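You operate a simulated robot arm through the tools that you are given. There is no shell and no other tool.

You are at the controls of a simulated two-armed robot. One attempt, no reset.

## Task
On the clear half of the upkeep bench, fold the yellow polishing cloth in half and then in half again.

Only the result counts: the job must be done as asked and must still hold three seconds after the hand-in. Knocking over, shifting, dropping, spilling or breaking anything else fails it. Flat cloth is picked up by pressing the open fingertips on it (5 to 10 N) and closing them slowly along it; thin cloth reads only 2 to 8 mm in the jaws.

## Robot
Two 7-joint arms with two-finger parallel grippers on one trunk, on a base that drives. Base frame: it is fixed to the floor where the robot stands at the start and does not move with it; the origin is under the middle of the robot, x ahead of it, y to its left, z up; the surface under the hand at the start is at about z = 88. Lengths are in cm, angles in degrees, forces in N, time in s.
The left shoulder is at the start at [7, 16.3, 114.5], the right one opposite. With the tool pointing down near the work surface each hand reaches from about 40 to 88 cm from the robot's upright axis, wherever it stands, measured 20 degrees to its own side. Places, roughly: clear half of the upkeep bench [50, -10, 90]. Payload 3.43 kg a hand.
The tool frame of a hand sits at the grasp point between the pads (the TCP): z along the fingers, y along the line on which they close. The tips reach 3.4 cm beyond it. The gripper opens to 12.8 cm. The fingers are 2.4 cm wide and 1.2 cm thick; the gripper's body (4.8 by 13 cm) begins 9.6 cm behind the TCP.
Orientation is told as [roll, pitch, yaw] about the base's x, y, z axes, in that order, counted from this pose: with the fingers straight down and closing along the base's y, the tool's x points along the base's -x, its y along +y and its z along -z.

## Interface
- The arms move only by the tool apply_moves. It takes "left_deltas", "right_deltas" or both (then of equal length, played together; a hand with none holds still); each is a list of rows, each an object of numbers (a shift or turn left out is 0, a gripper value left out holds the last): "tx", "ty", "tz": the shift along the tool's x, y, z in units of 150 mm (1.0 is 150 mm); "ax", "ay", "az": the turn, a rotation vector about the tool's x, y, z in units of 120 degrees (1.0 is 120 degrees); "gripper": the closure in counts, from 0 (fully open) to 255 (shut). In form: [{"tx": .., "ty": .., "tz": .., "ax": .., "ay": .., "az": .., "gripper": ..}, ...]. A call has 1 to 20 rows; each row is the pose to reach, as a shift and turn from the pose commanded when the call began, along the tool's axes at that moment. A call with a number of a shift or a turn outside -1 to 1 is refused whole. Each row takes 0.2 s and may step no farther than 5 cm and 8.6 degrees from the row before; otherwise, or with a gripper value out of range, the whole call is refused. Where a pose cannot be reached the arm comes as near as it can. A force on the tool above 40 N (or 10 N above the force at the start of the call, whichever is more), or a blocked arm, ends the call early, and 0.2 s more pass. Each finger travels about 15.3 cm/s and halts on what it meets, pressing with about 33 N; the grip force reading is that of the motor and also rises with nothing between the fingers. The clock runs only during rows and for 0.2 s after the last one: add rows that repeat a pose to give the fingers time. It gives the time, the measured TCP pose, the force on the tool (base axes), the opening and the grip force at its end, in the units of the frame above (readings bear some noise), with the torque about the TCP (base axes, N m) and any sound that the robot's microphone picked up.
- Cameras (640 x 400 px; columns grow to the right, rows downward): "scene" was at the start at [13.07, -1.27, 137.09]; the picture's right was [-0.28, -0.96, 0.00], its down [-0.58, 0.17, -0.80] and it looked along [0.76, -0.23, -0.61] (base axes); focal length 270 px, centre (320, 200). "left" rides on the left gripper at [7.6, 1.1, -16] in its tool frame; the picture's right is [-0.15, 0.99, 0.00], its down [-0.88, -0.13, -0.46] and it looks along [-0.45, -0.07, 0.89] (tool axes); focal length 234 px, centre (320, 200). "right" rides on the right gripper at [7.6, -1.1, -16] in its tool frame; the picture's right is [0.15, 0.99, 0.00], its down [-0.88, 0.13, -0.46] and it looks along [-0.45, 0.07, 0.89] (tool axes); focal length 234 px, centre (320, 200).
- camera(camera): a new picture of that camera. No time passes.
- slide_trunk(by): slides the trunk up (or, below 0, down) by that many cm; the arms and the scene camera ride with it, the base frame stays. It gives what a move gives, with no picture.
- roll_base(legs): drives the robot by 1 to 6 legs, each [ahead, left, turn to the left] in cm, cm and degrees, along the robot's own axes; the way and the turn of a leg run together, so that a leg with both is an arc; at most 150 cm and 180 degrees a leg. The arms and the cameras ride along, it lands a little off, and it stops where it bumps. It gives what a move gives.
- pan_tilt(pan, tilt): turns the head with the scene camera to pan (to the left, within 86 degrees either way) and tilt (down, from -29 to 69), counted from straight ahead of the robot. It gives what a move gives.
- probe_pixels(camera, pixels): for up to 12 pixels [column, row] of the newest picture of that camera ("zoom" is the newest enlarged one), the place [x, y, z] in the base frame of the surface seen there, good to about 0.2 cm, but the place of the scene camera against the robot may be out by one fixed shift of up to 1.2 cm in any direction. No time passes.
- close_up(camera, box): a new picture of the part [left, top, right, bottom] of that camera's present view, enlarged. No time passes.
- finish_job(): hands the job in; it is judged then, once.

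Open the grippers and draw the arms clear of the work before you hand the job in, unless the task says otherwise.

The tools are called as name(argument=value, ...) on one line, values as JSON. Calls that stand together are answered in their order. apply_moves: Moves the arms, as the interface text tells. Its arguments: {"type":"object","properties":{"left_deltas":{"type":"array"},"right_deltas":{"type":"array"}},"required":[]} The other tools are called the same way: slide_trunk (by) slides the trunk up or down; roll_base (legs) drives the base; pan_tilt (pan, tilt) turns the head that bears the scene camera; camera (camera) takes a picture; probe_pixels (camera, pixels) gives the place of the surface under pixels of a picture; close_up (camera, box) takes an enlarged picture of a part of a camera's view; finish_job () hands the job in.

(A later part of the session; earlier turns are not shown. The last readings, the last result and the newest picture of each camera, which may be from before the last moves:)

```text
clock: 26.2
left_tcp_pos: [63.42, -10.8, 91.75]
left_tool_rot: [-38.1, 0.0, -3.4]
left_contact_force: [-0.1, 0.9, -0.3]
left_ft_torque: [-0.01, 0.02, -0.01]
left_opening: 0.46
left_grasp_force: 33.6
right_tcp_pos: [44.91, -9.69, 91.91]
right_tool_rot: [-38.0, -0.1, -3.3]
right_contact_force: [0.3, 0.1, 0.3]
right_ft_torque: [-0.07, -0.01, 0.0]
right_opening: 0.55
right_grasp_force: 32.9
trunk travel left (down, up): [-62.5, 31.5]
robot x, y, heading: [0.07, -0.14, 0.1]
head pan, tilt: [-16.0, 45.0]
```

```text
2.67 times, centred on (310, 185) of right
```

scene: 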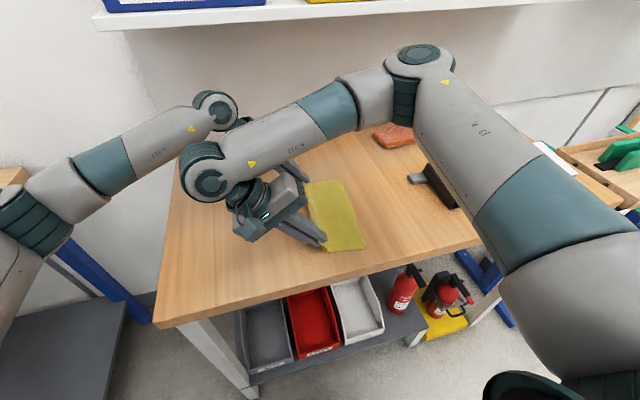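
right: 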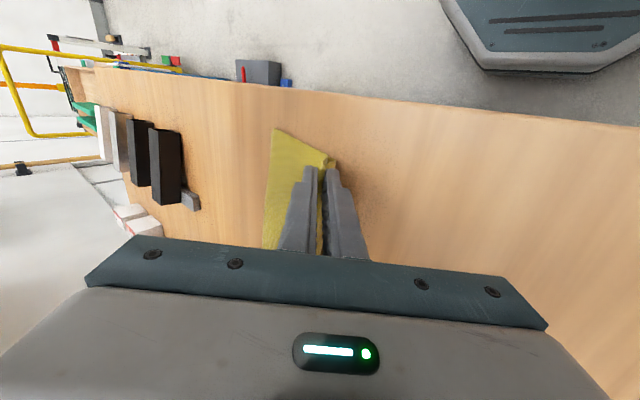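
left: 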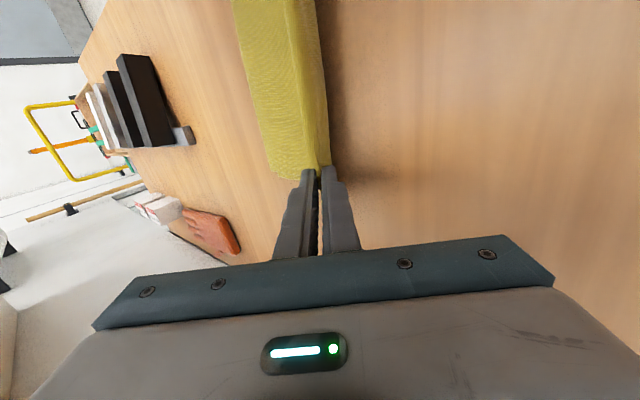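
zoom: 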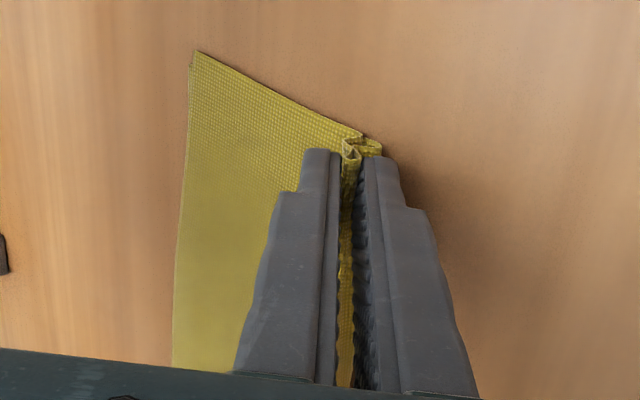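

The fold ridge stands up in the fingers with a little slack at the crease. I pull both hands about 1 cm left and tilt 15° further so the crease lies flatter before release.

apply_moves(left_deltas=[{"ty": 0.025, "tz": -0.012, "ax": 0.031}, {"ty": 0.05, "tz": -0.024, "ax": 0.0625}, {"ty": 0.074, "tz": -0.035, "ax": 0.094}, {"ty": 0.099, "tz": -0.047, "ax": 0.125}, {"ty": 0.099, "tz": -0.047, "ax": 0.125}], right_deltas=[{"ty": 0.025, "tz": -0.012, "ax": 0.031}, {"ty": 0.05, "tz": -0.024, "ax": 0.0625}, {"ty": 0.074, "tz": -0.035, "ax": 0.094}, {"ty": 0.099, "tz": -0.047, "ax": 0.125}, {"ty": 0.099, "tz": -0.047, "ax": 0.125}])

camera(camera="scene")

close_up(camera="scene", box=[230, 140, 400, 270])

close_up(camera="right", box=[220, 110, 400, 260])

```text
clock: 27.4
left_tcp_pos: [63.7, -9.33, 91.49]
left_tool_rot: [-53.1, 0.0, -3.4]
left_contact_force: [0.0, 0.2, -0.1]
left_ft_torque: [0.04, -0.02, -0.01]
left_opening: 0.22
left_grasp_force: 33.3
right_tcp_pos: [44.9, -8.15, 91.49]
right_tool_rot: [-53.1, 0.0, -3.4]
right_contact_force: [0.7, 0.3, -0.4]
right_ft_torque: [0.02, -0.01, 0.03]
right_opening: 0.24
right_grasp_force: 33.1
trunk travel left (down, up): [-62.5, 31.5]
robot x, y, heading: [0.09, 0.19, -0.1]
head pan, tilt: [-16.0, 45.0]
```

```text
taken
```

scene: 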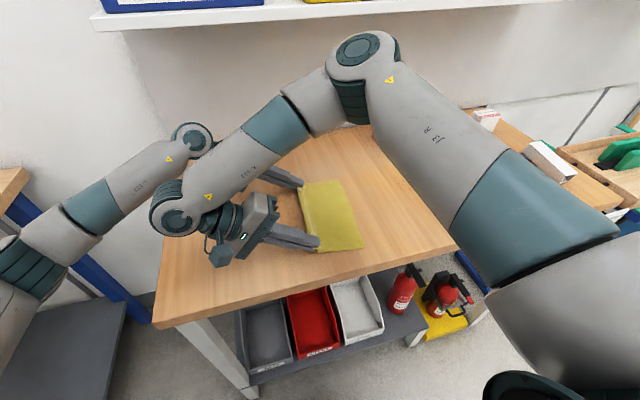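

```text
3.08 times, centred on (315, 205) of scene
```

zoom: 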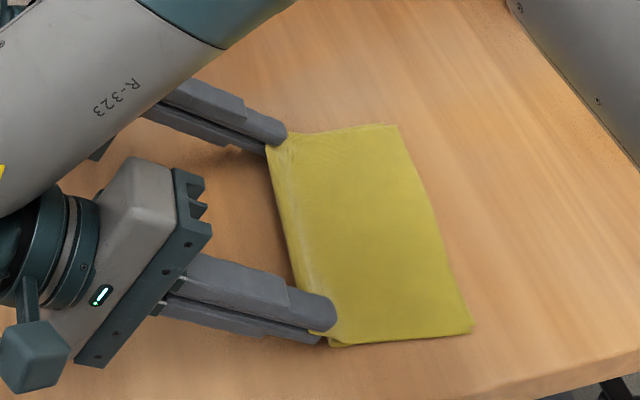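

```text
2.67 times, centred on (310, 185) of right
```

zoom: 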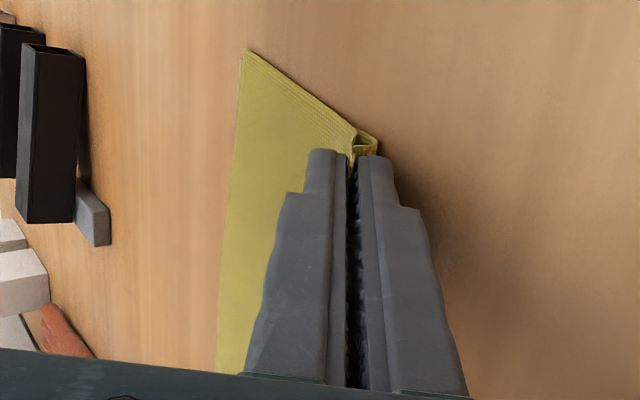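

The jaws now hold only the very crease (0.22–0.24 cm) and the half-fold lies flat. I open the fingers a little and withdraw both hands backwards along the fingers.

apply_moves(left_deltas=[{"ty": -0.005, "tz": -0.004, "gripper": 248}, {"ty": -0.01, "tz": -0.008, "gripper": 242}, {"ty": -0.016, "tz": -0.012, "gripper": 236}, {"ty": -0.016, "tz": -0.012, "gripper": 232}, {"ty": -0.016, "tz": -0.012, "gripper": 232}, {"ty": -0.016, "tz": -0.05}, {"ty": -0.016, "tz": -0.1}, {"ty": -0.016, "tz": -0.17}, {"ty": -0.016, "tz": -0.26}, {"ty": -0.016, "tz": -0.35}], right_deltas=[{"ty": -0.005, "tz": -0.004, "gripper": 248}, {"ty": -0.01, "tz": -0.008, "gripper": 242}, {"ty": -0.016, "tz": -0.012, "gripper": 236}, {"ty": -0.016, "tz": -0.012, "gripper": 232}, {"ty": -0.016, "tz": -0.012, "gripper": 232}, {"ty": -0.016, "tz": -0.05}, {"ty": -0.016, "tz": -0.1}, {"ty": -0.016, "tz": -0.17}, {"ty": -0.016, "tz": -0.26}, {"ty": -0.016, "tz": -0.35}])

close_up(camera="scene", box=[230, 140, 400, 270])

close_up(camera="right", box=[220, 110, 400, 260])

camera(camera="left")

```text
clock: 29.6
left_tcp_pos: [63.82, -5.09, 94.9]
left_tool_rot: [-53.1, 0.0, -3.5]
left_contact_force: [0.3, 1.0, -1.2]
left_ft_torque: [-0.03, 0.02, -0.02]
left_opening: 1.14
left_grasp_force: 0.0
right_tcp_pos: [45.26, -4.01, 94.87]
right_tool_rot: [-53.2, 0.0, -3.2]
right_contact_force: [0.1, 0.2, 1.3]
right_ft_torque: [-0.03, 0.02, 0.0]
right_opening: 1.15
right_grasp_force: 0.0
trunk travel left (down, up): [-62.5, 31.5]
robot x, y, heading: [0.05, 0.12, 0.0]
head pan, tilt: [-16.0, 45.0]
```

```text
3.08 times, centred on (315, 205) of scene
```

zoom: 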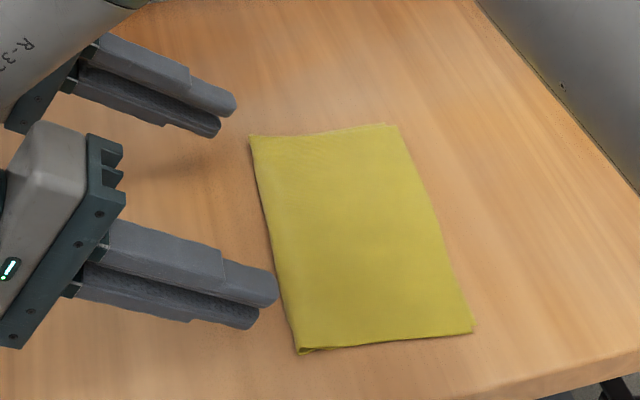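

```text
2.67 times, centred on (310, 185) of right
```

zoom: 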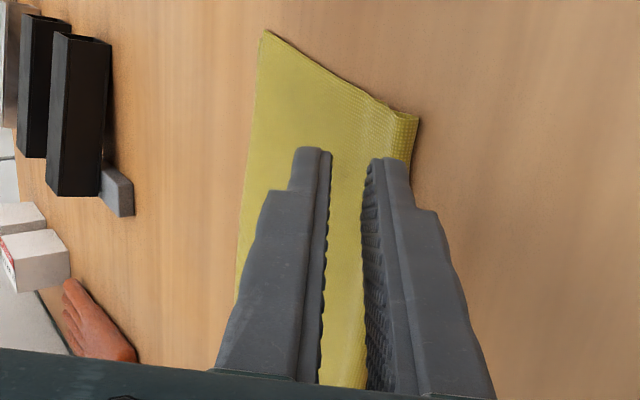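

```text
taken
```

left: 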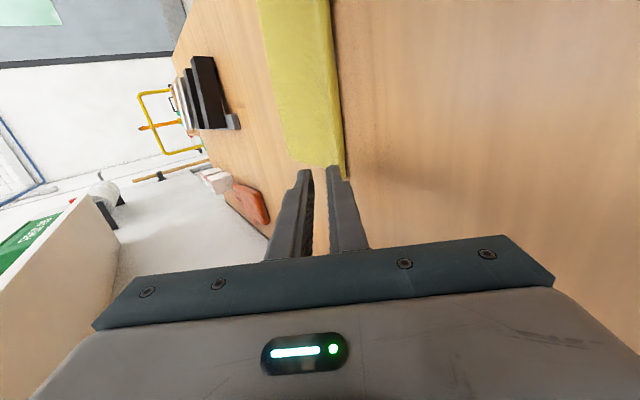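

The half-fold looks clean. I raise both hands and turn the tools back to vertical.

apply_moves(left_deltas=[{"ty": -0.08, "tz": -0.06, "ax": -0.02}, {"ty": -0.16, "tz": -0.12, "ax": -0.08}, {"ty": -0.24, "tz": -0.18, "ax": -0.14}, {"ty": -0.32, "tz": -0.24, "ax": -0.2}, {"ty": -0.4, "tz": -0.3, "ax": -0.26}, {"ty": -0.48, "tz": -0.36, "ax": -0.32}, {"ty": -0.56, "tz": -0.42, "ax": -0.38}, {"ty": -0.6, "tz": -0.45, "ax": -0.4425}, {"ty": -0.6, "tz": -0.45, "ax": -0.4425}], right_deltas=[{"ty": -0.08, "tz": -0.06, "ax": -0.02}, {"ty": -0.16, "tz": -0.12, "ax": -0.08}, {"ty": -0.24, "tz": -0.18, "ax": -0.14}, {"ty": -0.32, "tz": -0.24, "ax": -0.2}, {"ty": -0.4, "tz": -0.3, "ax": -0.26}, {"ty": -0.48, "tz": -0.36, "ax": -0.32}, {"ty": -0.56, "tz": -0.42, "ax": -0.38}, {"ty": -0.6, "tz": -0.45, "ax": -0.4425}, {"ty": -0.6, "tz": -0.45, "ax": -0.4425}])

camera(camera="scene")

camera(camera="left")

camera(camera="right")

```text
clock: 31.6
left_tcp_pos: [63.86, -4.87, 106.01]
left_tool_rot: [0.0, 0.0, -3.3]
left_contact_force: [0.5, -0.2, -1.1]
left_ft_torque: [-0.04, 0.01, 0.0]
left_opening: 1.15
left_grasp_force: 0.0
right_tcp_pos: [45.28, -3.85, 106.17]
right_tool_rot: [0.1, 0.0, -3.4]
right_contact_force: [0.2, 0.4, -0.1]
right_ft_torque: [-0.02, 0.0, -0.03]
right_opening: 1.16
right_grasp_force: 0.1
trunk travel left (down, up): [-62.5, 31.5]
robot x, y, heading: [-0.29, -0.37, 0.2]
head pan, tilt: [-16.0, 45.0]
```

```text
taken
```

scene: 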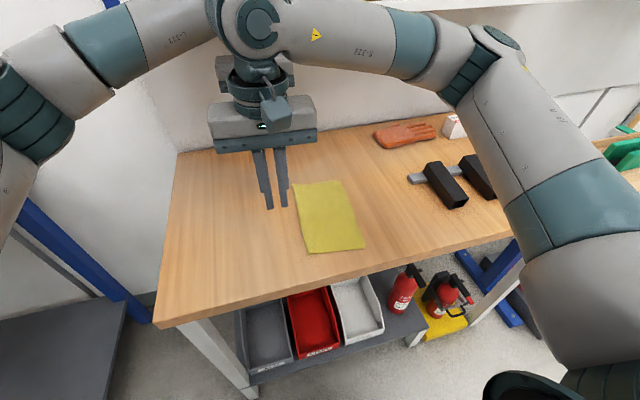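

```text
taken
```

left: 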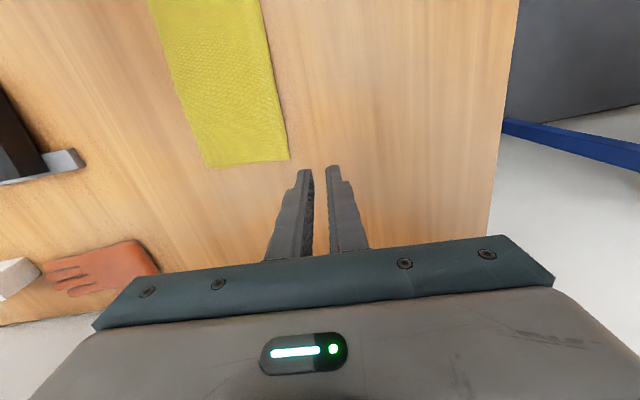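

```text
taken
```

right: 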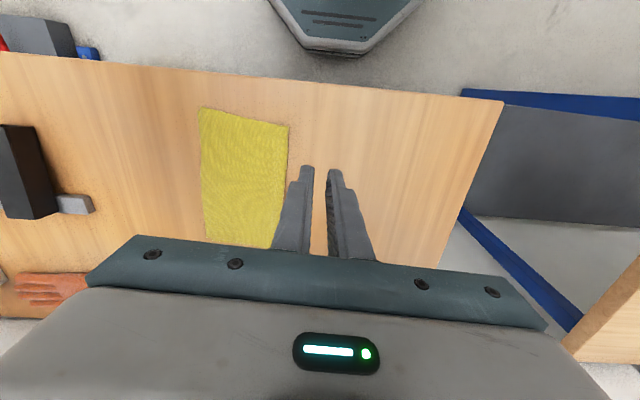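

I measure the strip's corners from both wrist cameras.

probe_pixels(camera="right", pixels=[[201, 109], [287, 128], [205, 235], [274, 247], [245, 118], [203, 170], [282, 185], [240, 241], [240, 180]])

probe_pixels(camera="left", pixels=[[290, 158], [208, 166], [250, 162], [278, 90], [181, 90], [150, 5], [263, 5]])

close_up(camera="scene", box=[270, 160, 390, 270])

```text
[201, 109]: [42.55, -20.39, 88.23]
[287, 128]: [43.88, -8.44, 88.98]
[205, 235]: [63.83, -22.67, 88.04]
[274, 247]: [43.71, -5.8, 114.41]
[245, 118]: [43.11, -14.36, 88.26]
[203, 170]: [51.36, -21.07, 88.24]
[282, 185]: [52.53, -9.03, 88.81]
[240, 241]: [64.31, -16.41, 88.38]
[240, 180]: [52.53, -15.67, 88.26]
```

```text
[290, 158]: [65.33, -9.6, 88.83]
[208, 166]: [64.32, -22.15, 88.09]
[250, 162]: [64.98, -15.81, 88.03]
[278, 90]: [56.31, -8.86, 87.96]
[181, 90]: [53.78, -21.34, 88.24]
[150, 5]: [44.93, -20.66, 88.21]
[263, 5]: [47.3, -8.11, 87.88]
```

```text
3.64 times, centred on (330, 215) of scene
```

zoom: 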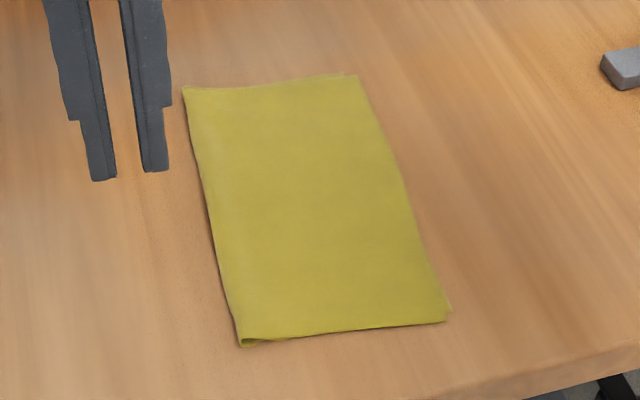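

The strip's corners are (42.5,-20.4), (43.9,-8.4), (65.3,-9.5), (64.2,-22.2), crease on the left. For the second fold I turn the tools by ±90°: first the right hand moves to the right side while turning +90° so its camera faces outward.

apply_moves(right_deltas=[{"tx": -0.02, "ty": -0.1, "az": -0.06}, {"tx": -0.06, "ty": -0.22, "az": -0.12}, {"tx": -0.12, "ty": -0.36, "az": -0.18}, {"tx": -0.18, "ty": -0.5, "az": -0.25}, {"tx": -0.26, "ty": -0.64, "az": -0.31}, {"tx": -0.34, "ty": -0.76, "az": -0.37}, {"tx": -0.42, "ty": -0.86, "az": -0.44}, {"tx": -0.5, "ty": -0.92, "az": -0.5}, {"tx": -0.56, "ty": -0.95, "az": -0.56}, {"tx": -0.605, "ty": -0.966, "az": -0.63}, {"tx": -0.605, "ty": -0.966, "az": -0.69}, {"tx": -0.605, "ty": -0.966, "az": -0.745, "gripper": 155}, {"tx": -0.605, "ty": -0.966, "az": -0.745, "gripper": 155}])

camera(camera="scene")

```text
clock: 34.4
left_tcp_pos: [63.74, -5.12, 106.11]
left_tool_rot: [0.1, 0.0, -3.4]
left_contact_force: [0.3, 1.0, -0.4]
left_ft_torque: [0.02, 0.02, 0.0]
left_opening: 1.17
left_grasp_force: 0.0
right_tcp_pos: [46.03, -14.6, 105.91]
right_tool_rot: [0.0, -0.2, 85.9]
right_contact_force: [-0.8, -0.8, -0.1]
right_ft_torque: [-0.02, 0.0, 0.0]
right_opening: 5.03
right_grasp_force: 0.0
right hand out of reach, approached as far as the arm can: row 10, 11, 12, 13
trunk travel left (down, up): [-62.5, 31.5]
robot x, y, heading: [0.15, 0.07, 0.1]
head pan, tilt: [-16.0, 45.0]
```

```text
taken
```

scene: 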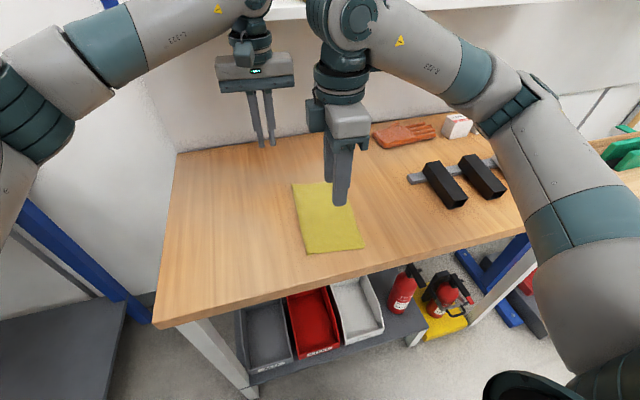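

The right hand stopped short at (46.0,-14.6): yaw +86° is out of its reach at the wanted spot. I back the right hand's turn off to about +50° and move it aside to the right, to see where it is comfortable.

apply_moves(right_deltas=[{"az": 0.06}, {"az": 0.12}, {"az": 0.18}, {"az": 0.24}, {"az": 0.3}])

```text
clock: 35.6
left_tcp_pos: [63.7, -5.11, 106.06]
left_tool_rot: [0.1, 0.0, -3.4]
left_contact_force: [-0.2, 0.7, -0.5]
left_ft_torque: [0.01, 0.0, -0.02]
left_opening: 1.17
left_grasp_force: 0.0
right_tcp_pos: [45.9, -14.58, 106.12]
right_tool_rot: [0.1, 0.0, 50.0]
right_contact_force: [0.3, -0.5, 0.0]
right_ft_torque: [0.02, -0.02, 0.01]
right_opening: 5.01
right_grasp_force: 0.1
trunk travel left (down, up): [-62.5, 31.5]
robot x, y, heading: [0.03, -0.3, 0.0]
head pan, tilt: [-16.0, 45.0]
```

Right hand followed. Now I test the left hand's reach with the opposite turn (+yaw) while bringing it over the strip's left side.

apply_moves(left_deltas=[{"tx": 0.05, "ty": 0.1, "az": -0.06}, {"tx": 0.1, "ty": 0.2, "az": -0.12}, {"tx": 0.18, "ty": 0.28, "az": -0.18}, {"tx": 0.26, "ty": 0.36, "az": -0.25}, {"tx": 0.34, "ty": 0.43, "az": -0.31}, {"tx": 0.42, "ty": 0.43, "az": -0.37}, {"tx": 0.5, "ty": 0.43, "az": -0.44}, {"tx": 0.56, "ty": 0.43, "az": -0.5}, {"tx": 0.62, "ty": 0.43, "az": -0.56}, {"tx": 0.64, "ty": 0.43, "az": -0.63}, {"tx": 0.64, "ty": 0.43, "az": -0.69}, {"tx": 0.64, "ty": 0.43, "az": -0.745, "gripper": 155}, {"tx": 0.64, "ty": 0.43, "az": -0.745, "gripper": 155}])

camera(camera="scene")

```text
clock: 38.4
left_tcp_pos: [54.54, 1.91, 106.12]
left_tool_rot: [0.0, 0.0, 86.1]
left_contact_force: [0.7, 0.3, -0.5]
left_ft_torque: [-0.01, 0.02, 0.01]
left_opening: 5.03
left_grasp_force: 0.1
right_tcp_pos: [45.95, -14.43, 106.03]
right_tool_rot: [0.0, 0.0, 50.0]
right_contact_force: [-0.3, -0.1, -0.6]
right_ft_torque: [0.01, 0.02, -0.01]
right_opening: 5.02
right_grasp_force: 0.0
trunk travel left (down, up): [-62.5, 31.5]
robot x, y, heading: [-0.21, 0.13, -0.1]
head pan, tilt: [-16.0, 45.0]
```

```text
taken
```

scene: 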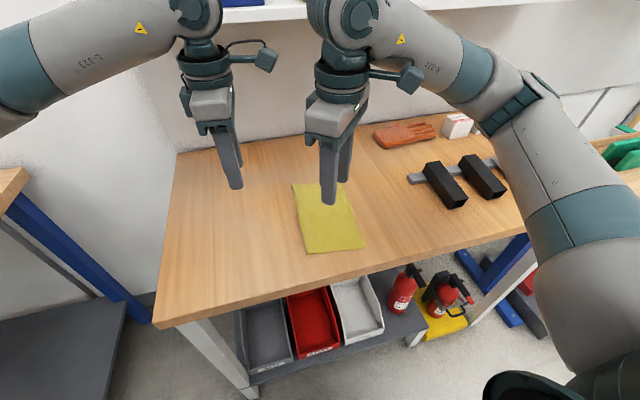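

The left hand reaches yaw +86° fine. By symmetry the right hand should reach about -94°, so I swing the right hand to the right side while turning it the other way.

apply_moves(right_deltas=[{"tx": 0.03, "ty": -0.06, "az": 0.069}, {"tx": 0.06, "ty": -0.12, "az": 0.138}, {"tx": 0.09, "ty": -0.18, "az": 0.207}, {"tx": 0.12, "ty": -0.24, "az": 0.276}, {"tx": 0.15, "ty": -0.3, "az": 0.345}, {"tx": 0.18, "ty": -0.36, "az": 0.414}, {"tx": 0.22, "ty": -0.42, "az": 0.483}, {"tx": 0.25, "ty": -0.48, "az": 0.552}, {"tx": 0.28, "ty": -0.54, "az": 0.621}, {"tx": 0.31, "ty": -0.6, "az": 0.69}, {"tx": 0.34, "ty": -0.66, "az": 0.759}, {"tx": 0.37, "ty": -0.72, "az": 0.828}, {"tx": 0.4, "ty": -0.77, "az": 0.897}])

camera(camera="scene")

```text
clock: 41.2
left_tcp_pos: [54.62, 1.82, 106.3]
left_tool_rot: [-0.1, 0.0, 86.0]
left_contact_force: [0.5, -0.1, -1.2]
left_ft_torque: [-0.01, -0.01, -0.02]
left_opening: 5.02
left_grasp_force: 0.0
right_tcp_pos: [50.8, -26.44, 106.23]
right_tool_rot: [0.0, 0.1, -57.7]
right_contact_force: [-0.2, -0.2, 0.5]
right_ft_torque: [0.01, 0.0, 0.03]
right_opening: 5.0
right_grasp_force: 0.1
trunk travel left (down, up): [-62.5, 31.5]
robot x, y, heading: [0.05, -0.13, -0.1]
head pan, tilt: [-16.0, 45.0]
```

```text
taken
```

scene: 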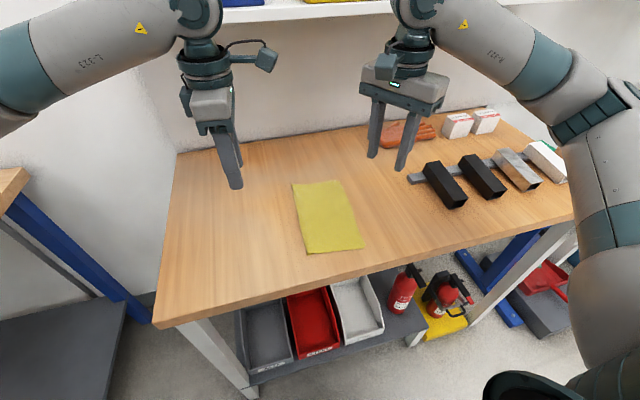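

Good. I complete the right hand's turn to -94° and shift it to x≈53.6.

apply_moves(right_deltas=[{"tx": -0.02, "ty": 0.03, "az": 0.06}, {"tx": -0.04, "ty": 0.06, "az": 0.12}, {"tx": -0.06, "ty": 0.1, "az": 0.18}, {"tx": -0.08, "ty": 0.13, "az": 0.24}, {"tx": -0.1, "ty": 0.158, "az": 0.3025}, {"tx": -0.1, "ty": 0.158, "az": 0.3025}])

camera(camera="right")

camera(camera="left")

```text
clock: 42.6
left_tcp_pos: [54.62, 1.93, 106.21]
left_tool_rot: [-0.1, -0.1, 86.0]
left_contact_force: [-0.5, -0.5, 0.3]
left_ft_torque: [0.01, 0.0, 0.02]
left_opening: 5.0
left_grasp_force: 0.0
right_tcp_pos: [53.54, -26.53, 106.23]
right_tool_rot: [0.0, 0.1, -94.0]
right_contact_force: [-0.7, 0.2, -0.1]
right_ft_torque: [0.01, 0.02, 0.01]
right_opening: 5.01
right_grasp_force: 0.1
trunk travel left (down, up): [-62.5, 31.5]
robot x, y, heading: [0.38, -0.06, -0.2]
head pan, tilt: [-16.0, 45.0]
```

```text
taken
```

right: 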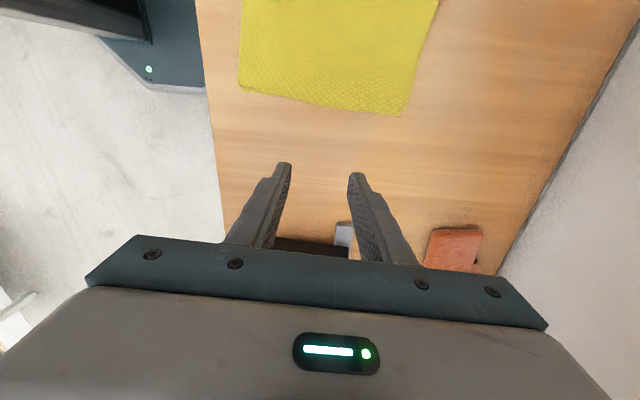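

```text
taken
```

left: 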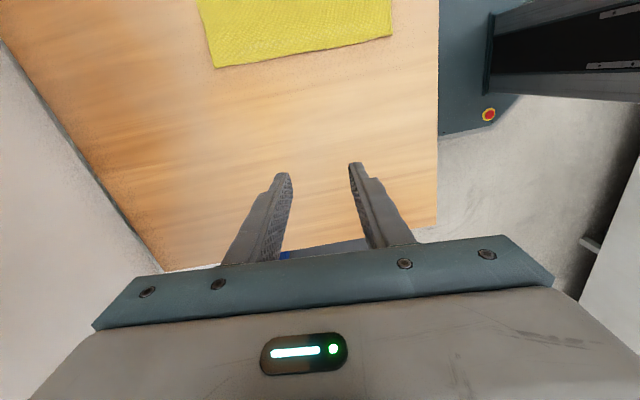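

Both wrist cameras now look at the strip from its two sides. I probe edges again for precise midpoints.

probe_pixels(camera="right", pixels=[[239, 86], [405, 115], [320, 101], [243, 5], [437, 5], [330, 50]])

probe_pixels(camera="left", pixels=[[216, 67], [391, 36], [305, 53], [199, 3], [390, 3], [300, 20]])

close_up(camera="right", box=[220, 0, 450, 130])

close_up(camera="left", box=[190, 0, 410, 90])

```text
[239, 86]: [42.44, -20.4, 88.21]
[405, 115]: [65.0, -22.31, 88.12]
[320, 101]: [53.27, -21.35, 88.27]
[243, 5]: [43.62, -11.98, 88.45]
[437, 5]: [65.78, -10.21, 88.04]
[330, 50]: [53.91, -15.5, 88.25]
```

```text
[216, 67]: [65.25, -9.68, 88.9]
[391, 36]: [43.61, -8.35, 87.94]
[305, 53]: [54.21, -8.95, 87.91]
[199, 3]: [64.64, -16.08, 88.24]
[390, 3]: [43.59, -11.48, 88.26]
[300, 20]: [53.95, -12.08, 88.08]
```

```text
2.78 times, centred on (335, 65) of right
```

zoom: 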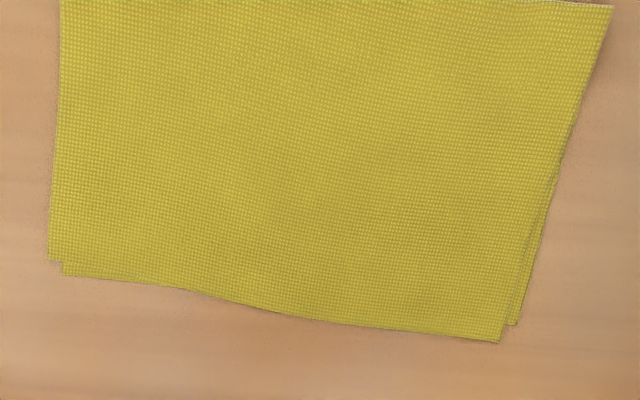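

```text
2.91 times, centred on (300, 45) of left
```

zoom: 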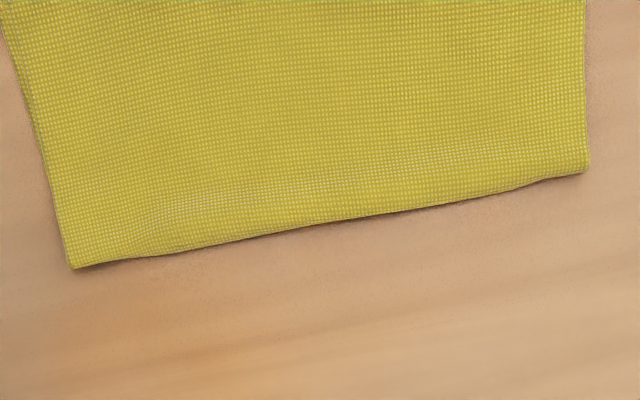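

Edge midpoints are (54.4,-9.0) and (53.6,-21.35). I bring both hands in, tilted 20° outward so wrists and cameras stay clear of each other, stopping with tips about 7 cm above the cloth.

apply_moves(left_deltas=[{"tx": 0.0, "tz": 0.0, "ay": 0.06}, {"tx": 0.1, "ty": 0.0, "tz": 0.05, "ay": 0.12}, {"tx": 0.3, "ty": -0.01, "tz": 0.15, "ay": 0.1667}, {"tx": 0.48, "ty": -0.02, "tz": 0.28, "ay": 0.1667}, {"tx": 0.64, "ty": -0.03, "tz": 0.42, "ay": 0.1667}, {"tx": 0.749, "ty": -0.034, "tz": 0.533, "ay": 0.1667}, {"tx": 0.749, "ty": -0.034, "tz": 0.533, "ay": 0.1667}], right_deltas=[{"tx": 0.0, "tz": 0.0, "ay": 0.06}, {"tx": 0.05, "ty": 0.0, "tz": 0.05, "ay": 0.12}, {"tx": 0.12, "ty": -0.005, "tz": 0.15, "ay": 0.1667}, {"tx": 0.22, "ty": -0.01, "tz": 0.28, "ay": 0.1667}, {"tx": 0.31, "ty": -0.015, "tz": 0.42, "ay": 0.1667}, {"tx": 0.371, "ty": -0.0153, "tz": 0.533, "ay": 0.1667}, {"tx": 0.371, "ty": -0.0153, "tz": 0.533, "ay": 0.1667}])

camera(camera="scene")

camera(camera="left")

camera(camera="right")

```text
clock: 44.2
left_tcp_pos: [54.35, -9.21, 98.45]
left_tool_rot: [0.0, 20.1, 86.0]
left_contact_force: [0.0, 0.4, 0.3]
left_ft_torque: [-0.01, -0.01, -0.03]
left_opening: 5.0
left_grasp_force: 0.1
right_tcp_pos: [53.61, -20.99, 98.35]
right_tool_rot: [0.0, 19.9, -93.9]
right_contact_force: [0.5, 0.1, 0.1]
right_ft_torque: [0.01, -0.01, 0.01]
right_opening: 5.03
right_grasp_force: 0.1
trunk travel left (down, up): [-62.5, 31.5]
robot x, y, heading: [-0.08, 0.0, 0.1]
head pan, tilt: [-16.0, 45.0]
```

```text
taken
```

scene: 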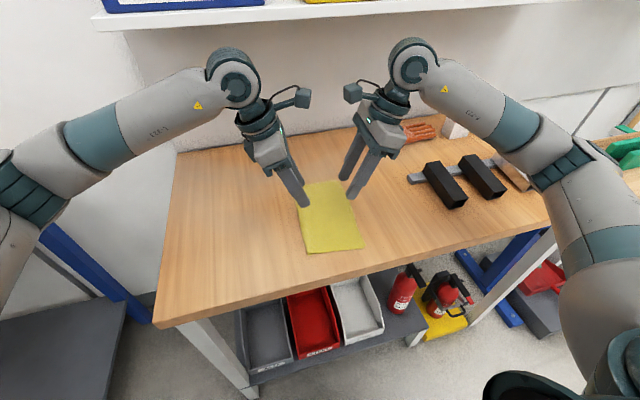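

```text
taken
```

left: 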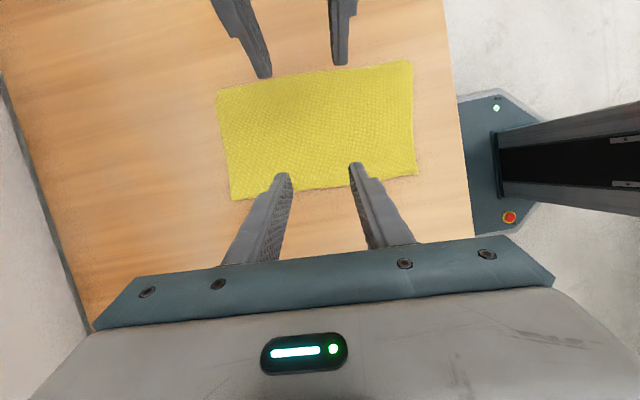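

```text
taken
```

right: 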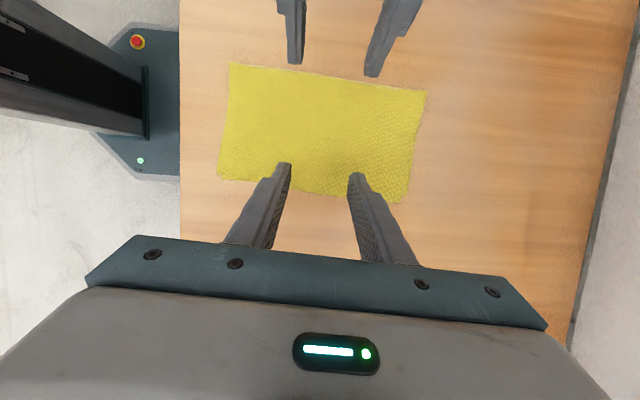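

Clearance between the hands is ample and the fingers straddle the strip's midline on both sides. I lower both straight down by 6.2 cm to just above the cloth.

apply_moves(left_deltas=[{"tx": -0.03, "tz": 0.08}, {"tx": -0.06, "tz": 0.165}, {"tx": -0.09, "tz": 0.25}, {"tx": -0.12, "tz": 0.33}, {"tx": -0.141, "tz": 0.388}, {"tx": -0.141, "tz": 0.388}], right_deltas=[{"tx": -0.03, "tz": 0.08}, {"tx": -0.06, "tz": 0.165}, {"tx": -0.09, "tz": 0.25}, {"tx": -0.12, "tz": 0.33}, {"tx": -0.141, "tz": 0.388}, {"tx": -0.141, "tz": 0.388}])

camera(camera="left")

camera(camera="right")

```text
clock: 45.6
left_tcp_pos: [54.4, -9.24, 92.07]
left_tool_rot: [0.0, 19.9, 86.0]
left_contact_force: [-0.7, 0.4, 0.9]
left_ft_torque: [0.01, 0.01, -0.02]
left_opening: 5.03
left_grasp_force: 0.0
right_tcp_pos: [53.92, -20.99, 92.0]
right_tool_rot: [0.0, 20.2, -93.9]
right_contact_force: [-0.1, -0.2, -0.1]
right_ft_torque: [0.02, 0.0, -0.05]
right_opening: 5.01
right_grasp_force: 0.1
trunk travel left (down, up): [-62.5, 31.5]
robot x, y, heading: [-0.04, -0.23, -0.3]
head pan, tilt: [-16.0, 45.0]
```

```text
taken
```

left: 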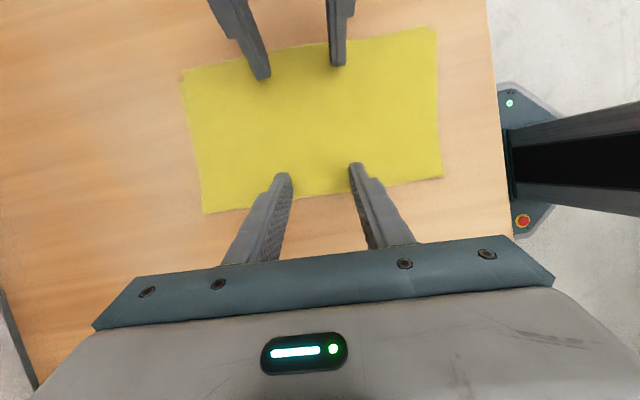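

```text
taken
```

right: 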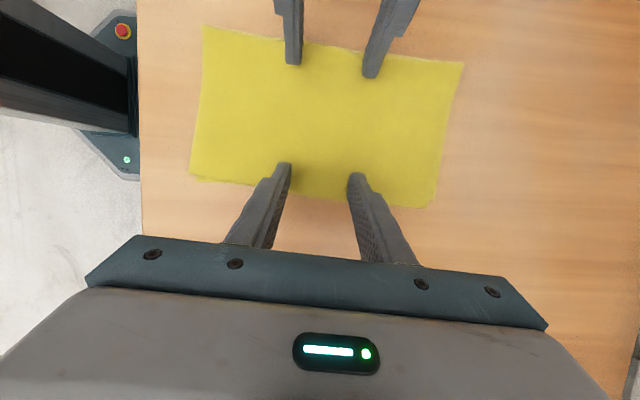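

Positions look right. I step down 3 mm to make contact.

apply_moves(left_deltas=[{"tx": -0.0068, "tz": 0.0188}, {"tx": -0.0068, "tz": 0.0188}], right_deltas=[{"tx": -0.0068, "tz": 0.0188}, {"tx": -0.0068, "tz": 0.0188}])

```text
clock: 46.2
left_tcp_pos: [54.35, -9.4, 91.7]
left_tool_rot: [-0.1, 20.0, 86.0]
left_contact_force: [-0.2, 0.5, 2.4]
left_ft_torque: [0.0, -0.02, 0.02]
left_opening: 5.0
left_grasp_force: 0.0
right_tcp_pos: [53.89, -20.9, 91.89]
right_tool_rot: [0.0, 20.0, -93.9]
right_contact_force: [0.2, -1.4, 1.7]
right_ft_torque: [-0.03, 0.07, 0.01]
right_opening: 5.0
right_grasp_force: 0.0
trunk travel left (down, up): [-62.5, 31.5]
robot x, y, heading: [-0.04, -0.12, -0.0]
head pan, tilt: [-16.0, 45.0]
```

Both just touch (about 2 N). I press a further 1.2 mm.

apply_moves(left_deltas=[{"tx": -0.0027, "tz": 0.0075}, {"tx": -0.0027, "tz": 0.0075}], right_deltas=[{"tx": -0.0027, "tz": 0.0075}, {"tx": -0.0027, "tz": 0.0075}])

```text
clock: 46.8
left_tcp_pos: [54.39, -9.35, 91.73]
left_tool_rot: [-0.2, 20.1, 86.1]
left_contact_force: [2.2, 0.6, 8.9]
left_ft_torque: [0.03, -0.03, 0.01]
left_opening: 5.01
left_grasp_force: 0.0
right_tcp_pos: [53.85, -21.01, 91.79]
right_tool_rot: [0.1, 20.1, -93.9]
right_contact_force: [1.1, -2.0, 9.5]
right_ft_torque: [-0.05, 0.2, 0.08]
right_opening: 4.97
right_grasp_force: 0.0
trunk travel left (down, up): [-62.5, 31.5]
robot x, y, heading: [0.23, 0.28, -0.0]
head pan, tilt: [-16.0, 45.0]
```

About 9 N on each. I close both slowly to 2.8 cm and look whether both layers gather.

apply_moves(left_deltas=[{"gripper": 158}, {"gripper": 161}, {"gripper": 164}, {"gripper": 167}, {"gripper": 170}, {"gripper": 173}, {"gripper": 176}, {"gripper": 179}, {"gripper": 182}, {"gripper": 185}], right_deltas=[{"gripper": 158}, {"gripper": 161}, {"gripper": 164}, {"gripper": 167}, {"gripper": 170}, {"gripper": 173}, {"gripper": 176}, {"gripper": 179}, {"gripper": 182}, {"gripper": 185}])

close_up(camera="left", box=[160, 0, 460, 230])

close_up(camera="right", box=[170, 0, 480, 230])

close_up(camera="scene", box=[270, 140, 390, 270])

```text
clock: 49.0
left_tcp_pos: [54.27, -9.29, 91.77]
left_tool_rot: [-0.1, 19.9, 86.0]
left_contact_force: [0.4, 0.3, 10.9]
left_ft_torque: [-0.06, 0.01, -0.03]
left_opening: 3.42
left_grasp_force: 0.1
right_tcp_pos: [53.74, -20.93, 91.72]
right_tool_rot: [0.1, 20.0, -93.9]
right_contact_force: [0.8, -0.8, 15.1]
right_ft_torque: [0.04, 0.24, 0.0]
right_opening: 3.47
right_grasp_force: 0.1
trunk travel left (down, up): [-62.5, 31.5]
robot x, y, heading: [-0.14, -0.26, 0.0]
head pan, tilt: [-16.0, 45.0]
```

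```text
1.74 times, centred on (310, 115) of left
```

zoom: 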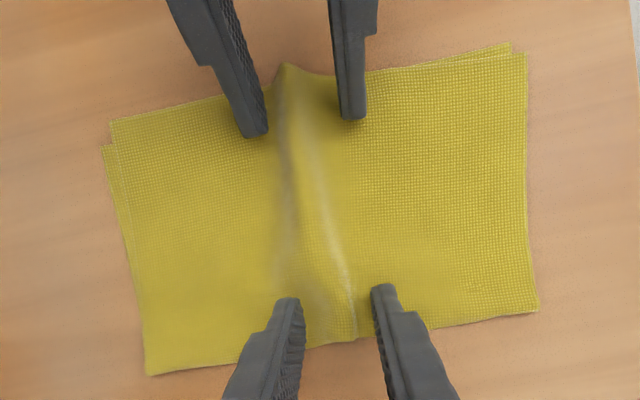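

```text
1.74 times, centred on (325, 115) of right
```

zoom: 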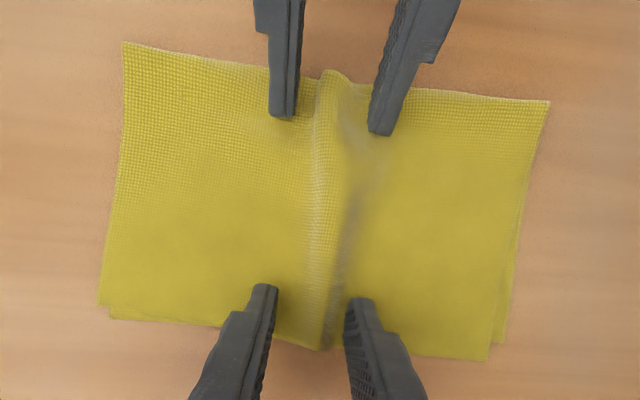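

```text
3.08 times, centred on (330, 205) of scene
```

zoom: 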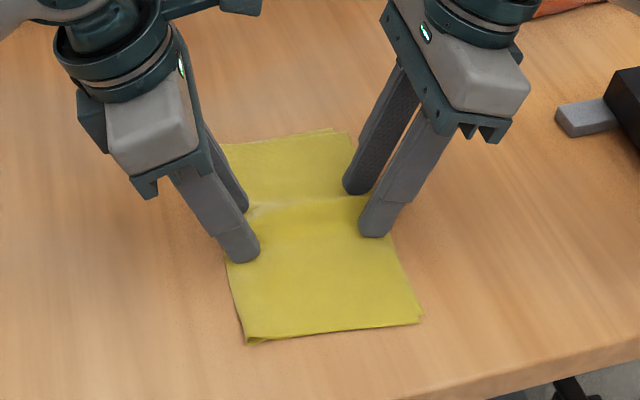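

A ridge forms along the midline and the layer offsets at the corners are unchanged, so both layers are moving together. I continue closing slowly to a grip.

apply_moves(left_deltas=[{"gripper": 188}, {"gripper": 191}, {"gripper": 194}, {"gripper": 197}, {"gripper": 200}, {"gripper": 203}, {"gripper": 206}, {"gripper": 209}, {"gripper": 212}, {"gripper": 215}, {"gripper": 218}, {"gripper": 221}, {"gripper": 224}], right_deltas=[{"gripper": 188}, {"gripper": 191}, {"gripper": 194}, {"gripper": 197}, {"gripper": 200}, {"gripper": 203}, {"gripper": 206}, {"gripper": 209}, {"gripper": 212}, {"gripper": 215}, {"gripper": 218}, {"gripper": 221}, {"gripper": 224}])

close_up(camera="left", box=[160, 0, 460, 230])

close_up(camera="right", box=[170, 0, 480, 230])

close_up(camera="scene", box=[270, 140, 390, 270])

```text
clock: 51.8
left_tcp_pos: [54.25, -9.2, 91.75]
left_tool_rot: [-0.2, 19.9, 86.1]
left_contact_force: [1.4, -0.6, 10.6]
left_ft_torque: [-0.01, -0.01, 0.02]
left_opening: 1.59
left_grasp_force: 0.0
right_tcp_pos: [53.67, -20.88, 91.6]
right_tool_rot: [0.1, 20.0, -93.8]
right_contact_force: [0.0, -0.7, 14.0]
right_ft_torque: [0.03, 0.18, 0.0]
right_opening: 1.6
right_grasp_force: 0.1
trunk travel left (down, up): [-62.5, 31.5]
robot x, y, heading: [0.02, -0.18, -0.0]
head pan, tilt: [-16.0, 45.0]
```

```text
1.74 times, centred on (310, 115) of left
```

zoom: 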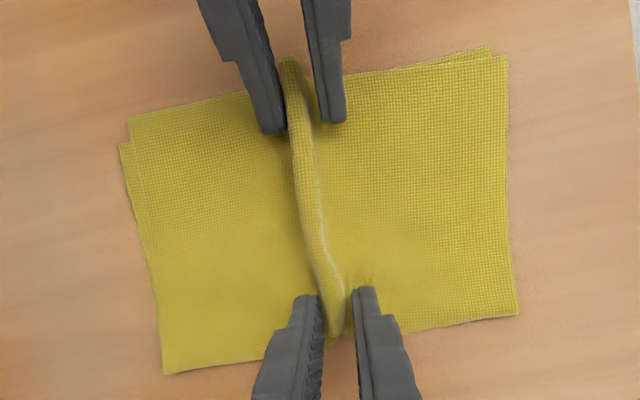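

```text
1.74 times, centred on (325, 115) of right
```

zoom: 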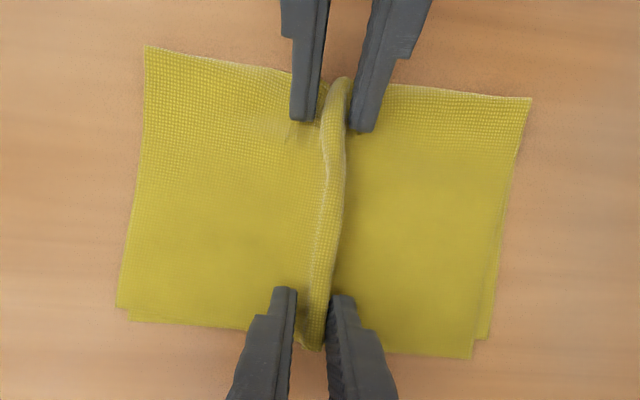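

```text
3.08 times, centred on (330, 205) of scene
```

zoom: 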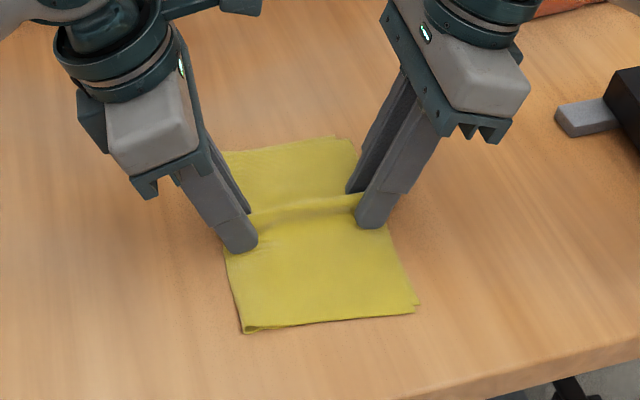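

Both layers are gathered evenly (corner offsets still the same). I close fully to grip.

apply_moves(left_deltas=[{"gripper": 227}, {"gripper": 230}, {"gripper": 233}, {"gripper": 236}, {"gripper": 239}, {"gripper": 242}, {"gripper": 245}, {"gripper": 248}, {"gripper": 251}, {"gripper": 255}, {"gripper": 255}, {"gripper": 255}], right_deltas=[{"gripper": 227}, {"gripper": 230}, {"gripper": 233}, {"gripper": 236}, {"gripper": 239}, {"gripper": 242}, {"gripper": 245}, {"gripper": 248}, {"gripper": 251}, {"gripper": 255}, {"gripper": 255}, {"gripper": 255}])

close_up(camera="left", box=[160, 0, 460, 230])

close_up(camera="right", box=[170, 0, 480, 230])

```text
clock: 54.4
left_tcp_pos: [54.22, -9.23, 91.69]
left_tool_rot: [0.0, 20.1, 86.1]
left_contact_force: [-0.6, 0.5, 10.0]
left_ft_torque: [-0.01, -0.01, 0.04]
left_opening: 0.29
left_grasp_force: 33.4
right_tcp_pos: [53.68, -20.98, 91.78]
right_tool_rot: [0.1, 20.0, -93.8]
right_contact_force: [-3.2, 0.2, 12.5]
right_ft_torque: [0.02, 0.17, -0.02]
right_opening: 0.63
right_grasp_force: 33.1
trunk travel left (down, up): [-62.5, 31.5]
robot x, y, heading: [-0.28, 0.33, 0.1]
head pan, tilt: [-16.0, 45.0]
```

```text
1.74 times, centred on (310, 115) of left
```

zoom: 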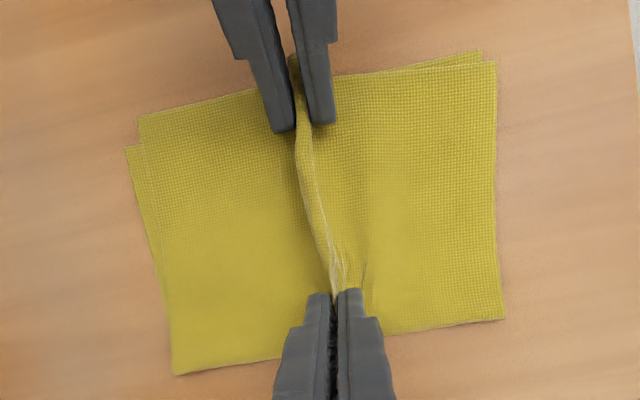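

```text
1.74 times, centred on (325, 115) of right
```

zoom: 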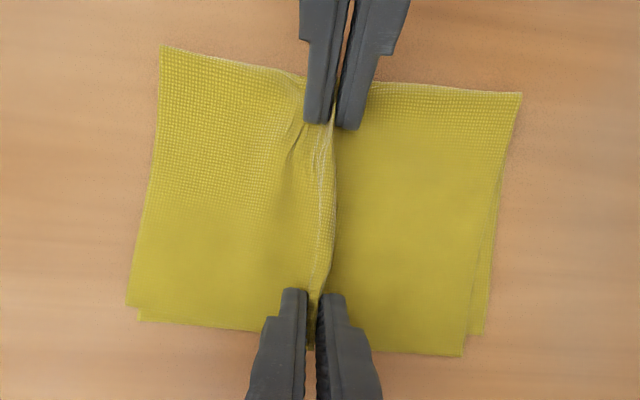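

Right grips at 0.63 cm, left only 0.29 cm. I lift gently by 3 cm and check how both sides come up.

apply_moves(left_deltas=[{"tx": 0.012, "tz": -0.032}, {"tx": 0.023, "tz": -0.063}, {"tx": 0.046, "tz": -0.126}, {"tx": 0.068, "tz": -0.188}, {"tx": 0.068, "tz": -0.188}], right_deltas=[{"tx": 0.012, "tz": -0.032}, {"tx": 0.023, "tz": -0.063}, {"tx": 0.046, "tz": -0.126}, {"tx": 0.068, "tz": -0.188}, {"tx": 0.068, "tz": -0.188}])

close_up(camera="left", box=[160, 0, 460, 230])

close_up(camera="right", box=[170, 0, 480, 230])

close_up(camera="scene", box=[270, 140, 390, 270])

```text
clock: 55.6
left_tcp_pos: [54.37, -9.53, 94.51]
left_tool_rot: [-0.1, 19.9, 86.0]
left_contact_force: [0.6, -0.8, -0.9]
left_ft_torque: [-0.02, 0.0, 0.01]
left_opening: 0.27
left_grasp_force: 33.1
right_tcp_pos: [53.91, -21.03, 94.65]
right_tool_rot: [0.0, 20.1, -94.0]
right_contact_force: [0.1, -0.5, -0.2]
right_ft_torque: [0.0, 0.02, -0.01]
right_opening: 0.62
right_grasp_force: 33.3
trunk travel left (down, up): [-62.5, 31.5]
robot x, y, heading: [-0.1, 0.03, 0.1]
head pan, tilt: [-16.0, 45.0]
```

```text
1.74 times, centred on (310, 115) of left
```

zoom: 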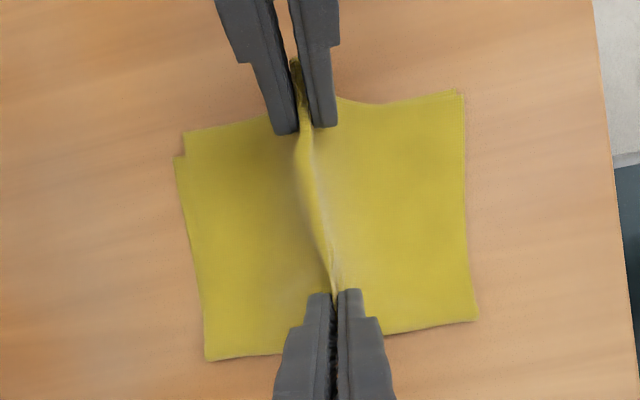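

```text
1.74 times, centred on (325, 115) of right
```

zoom: 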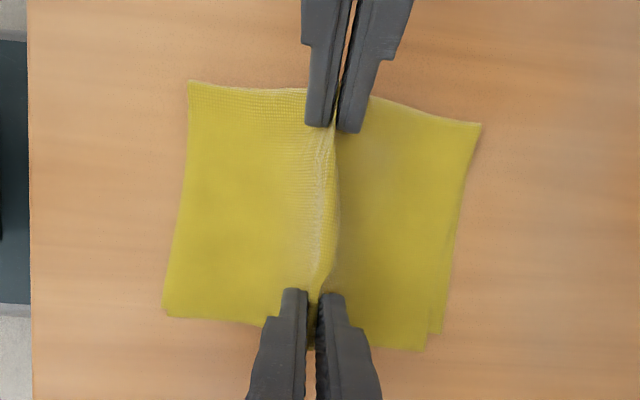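

```text
3.08 times, centred on (330, 205) of scene
```

zoom: 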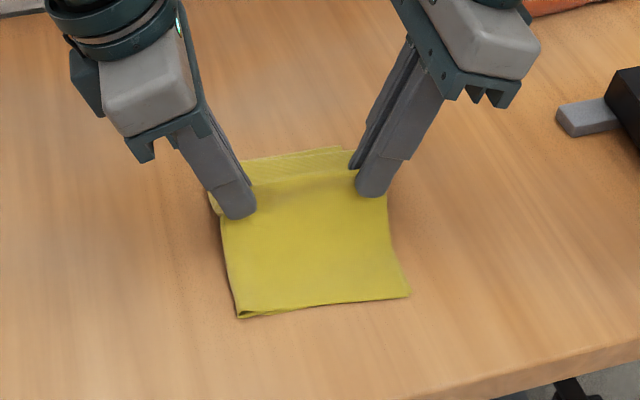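

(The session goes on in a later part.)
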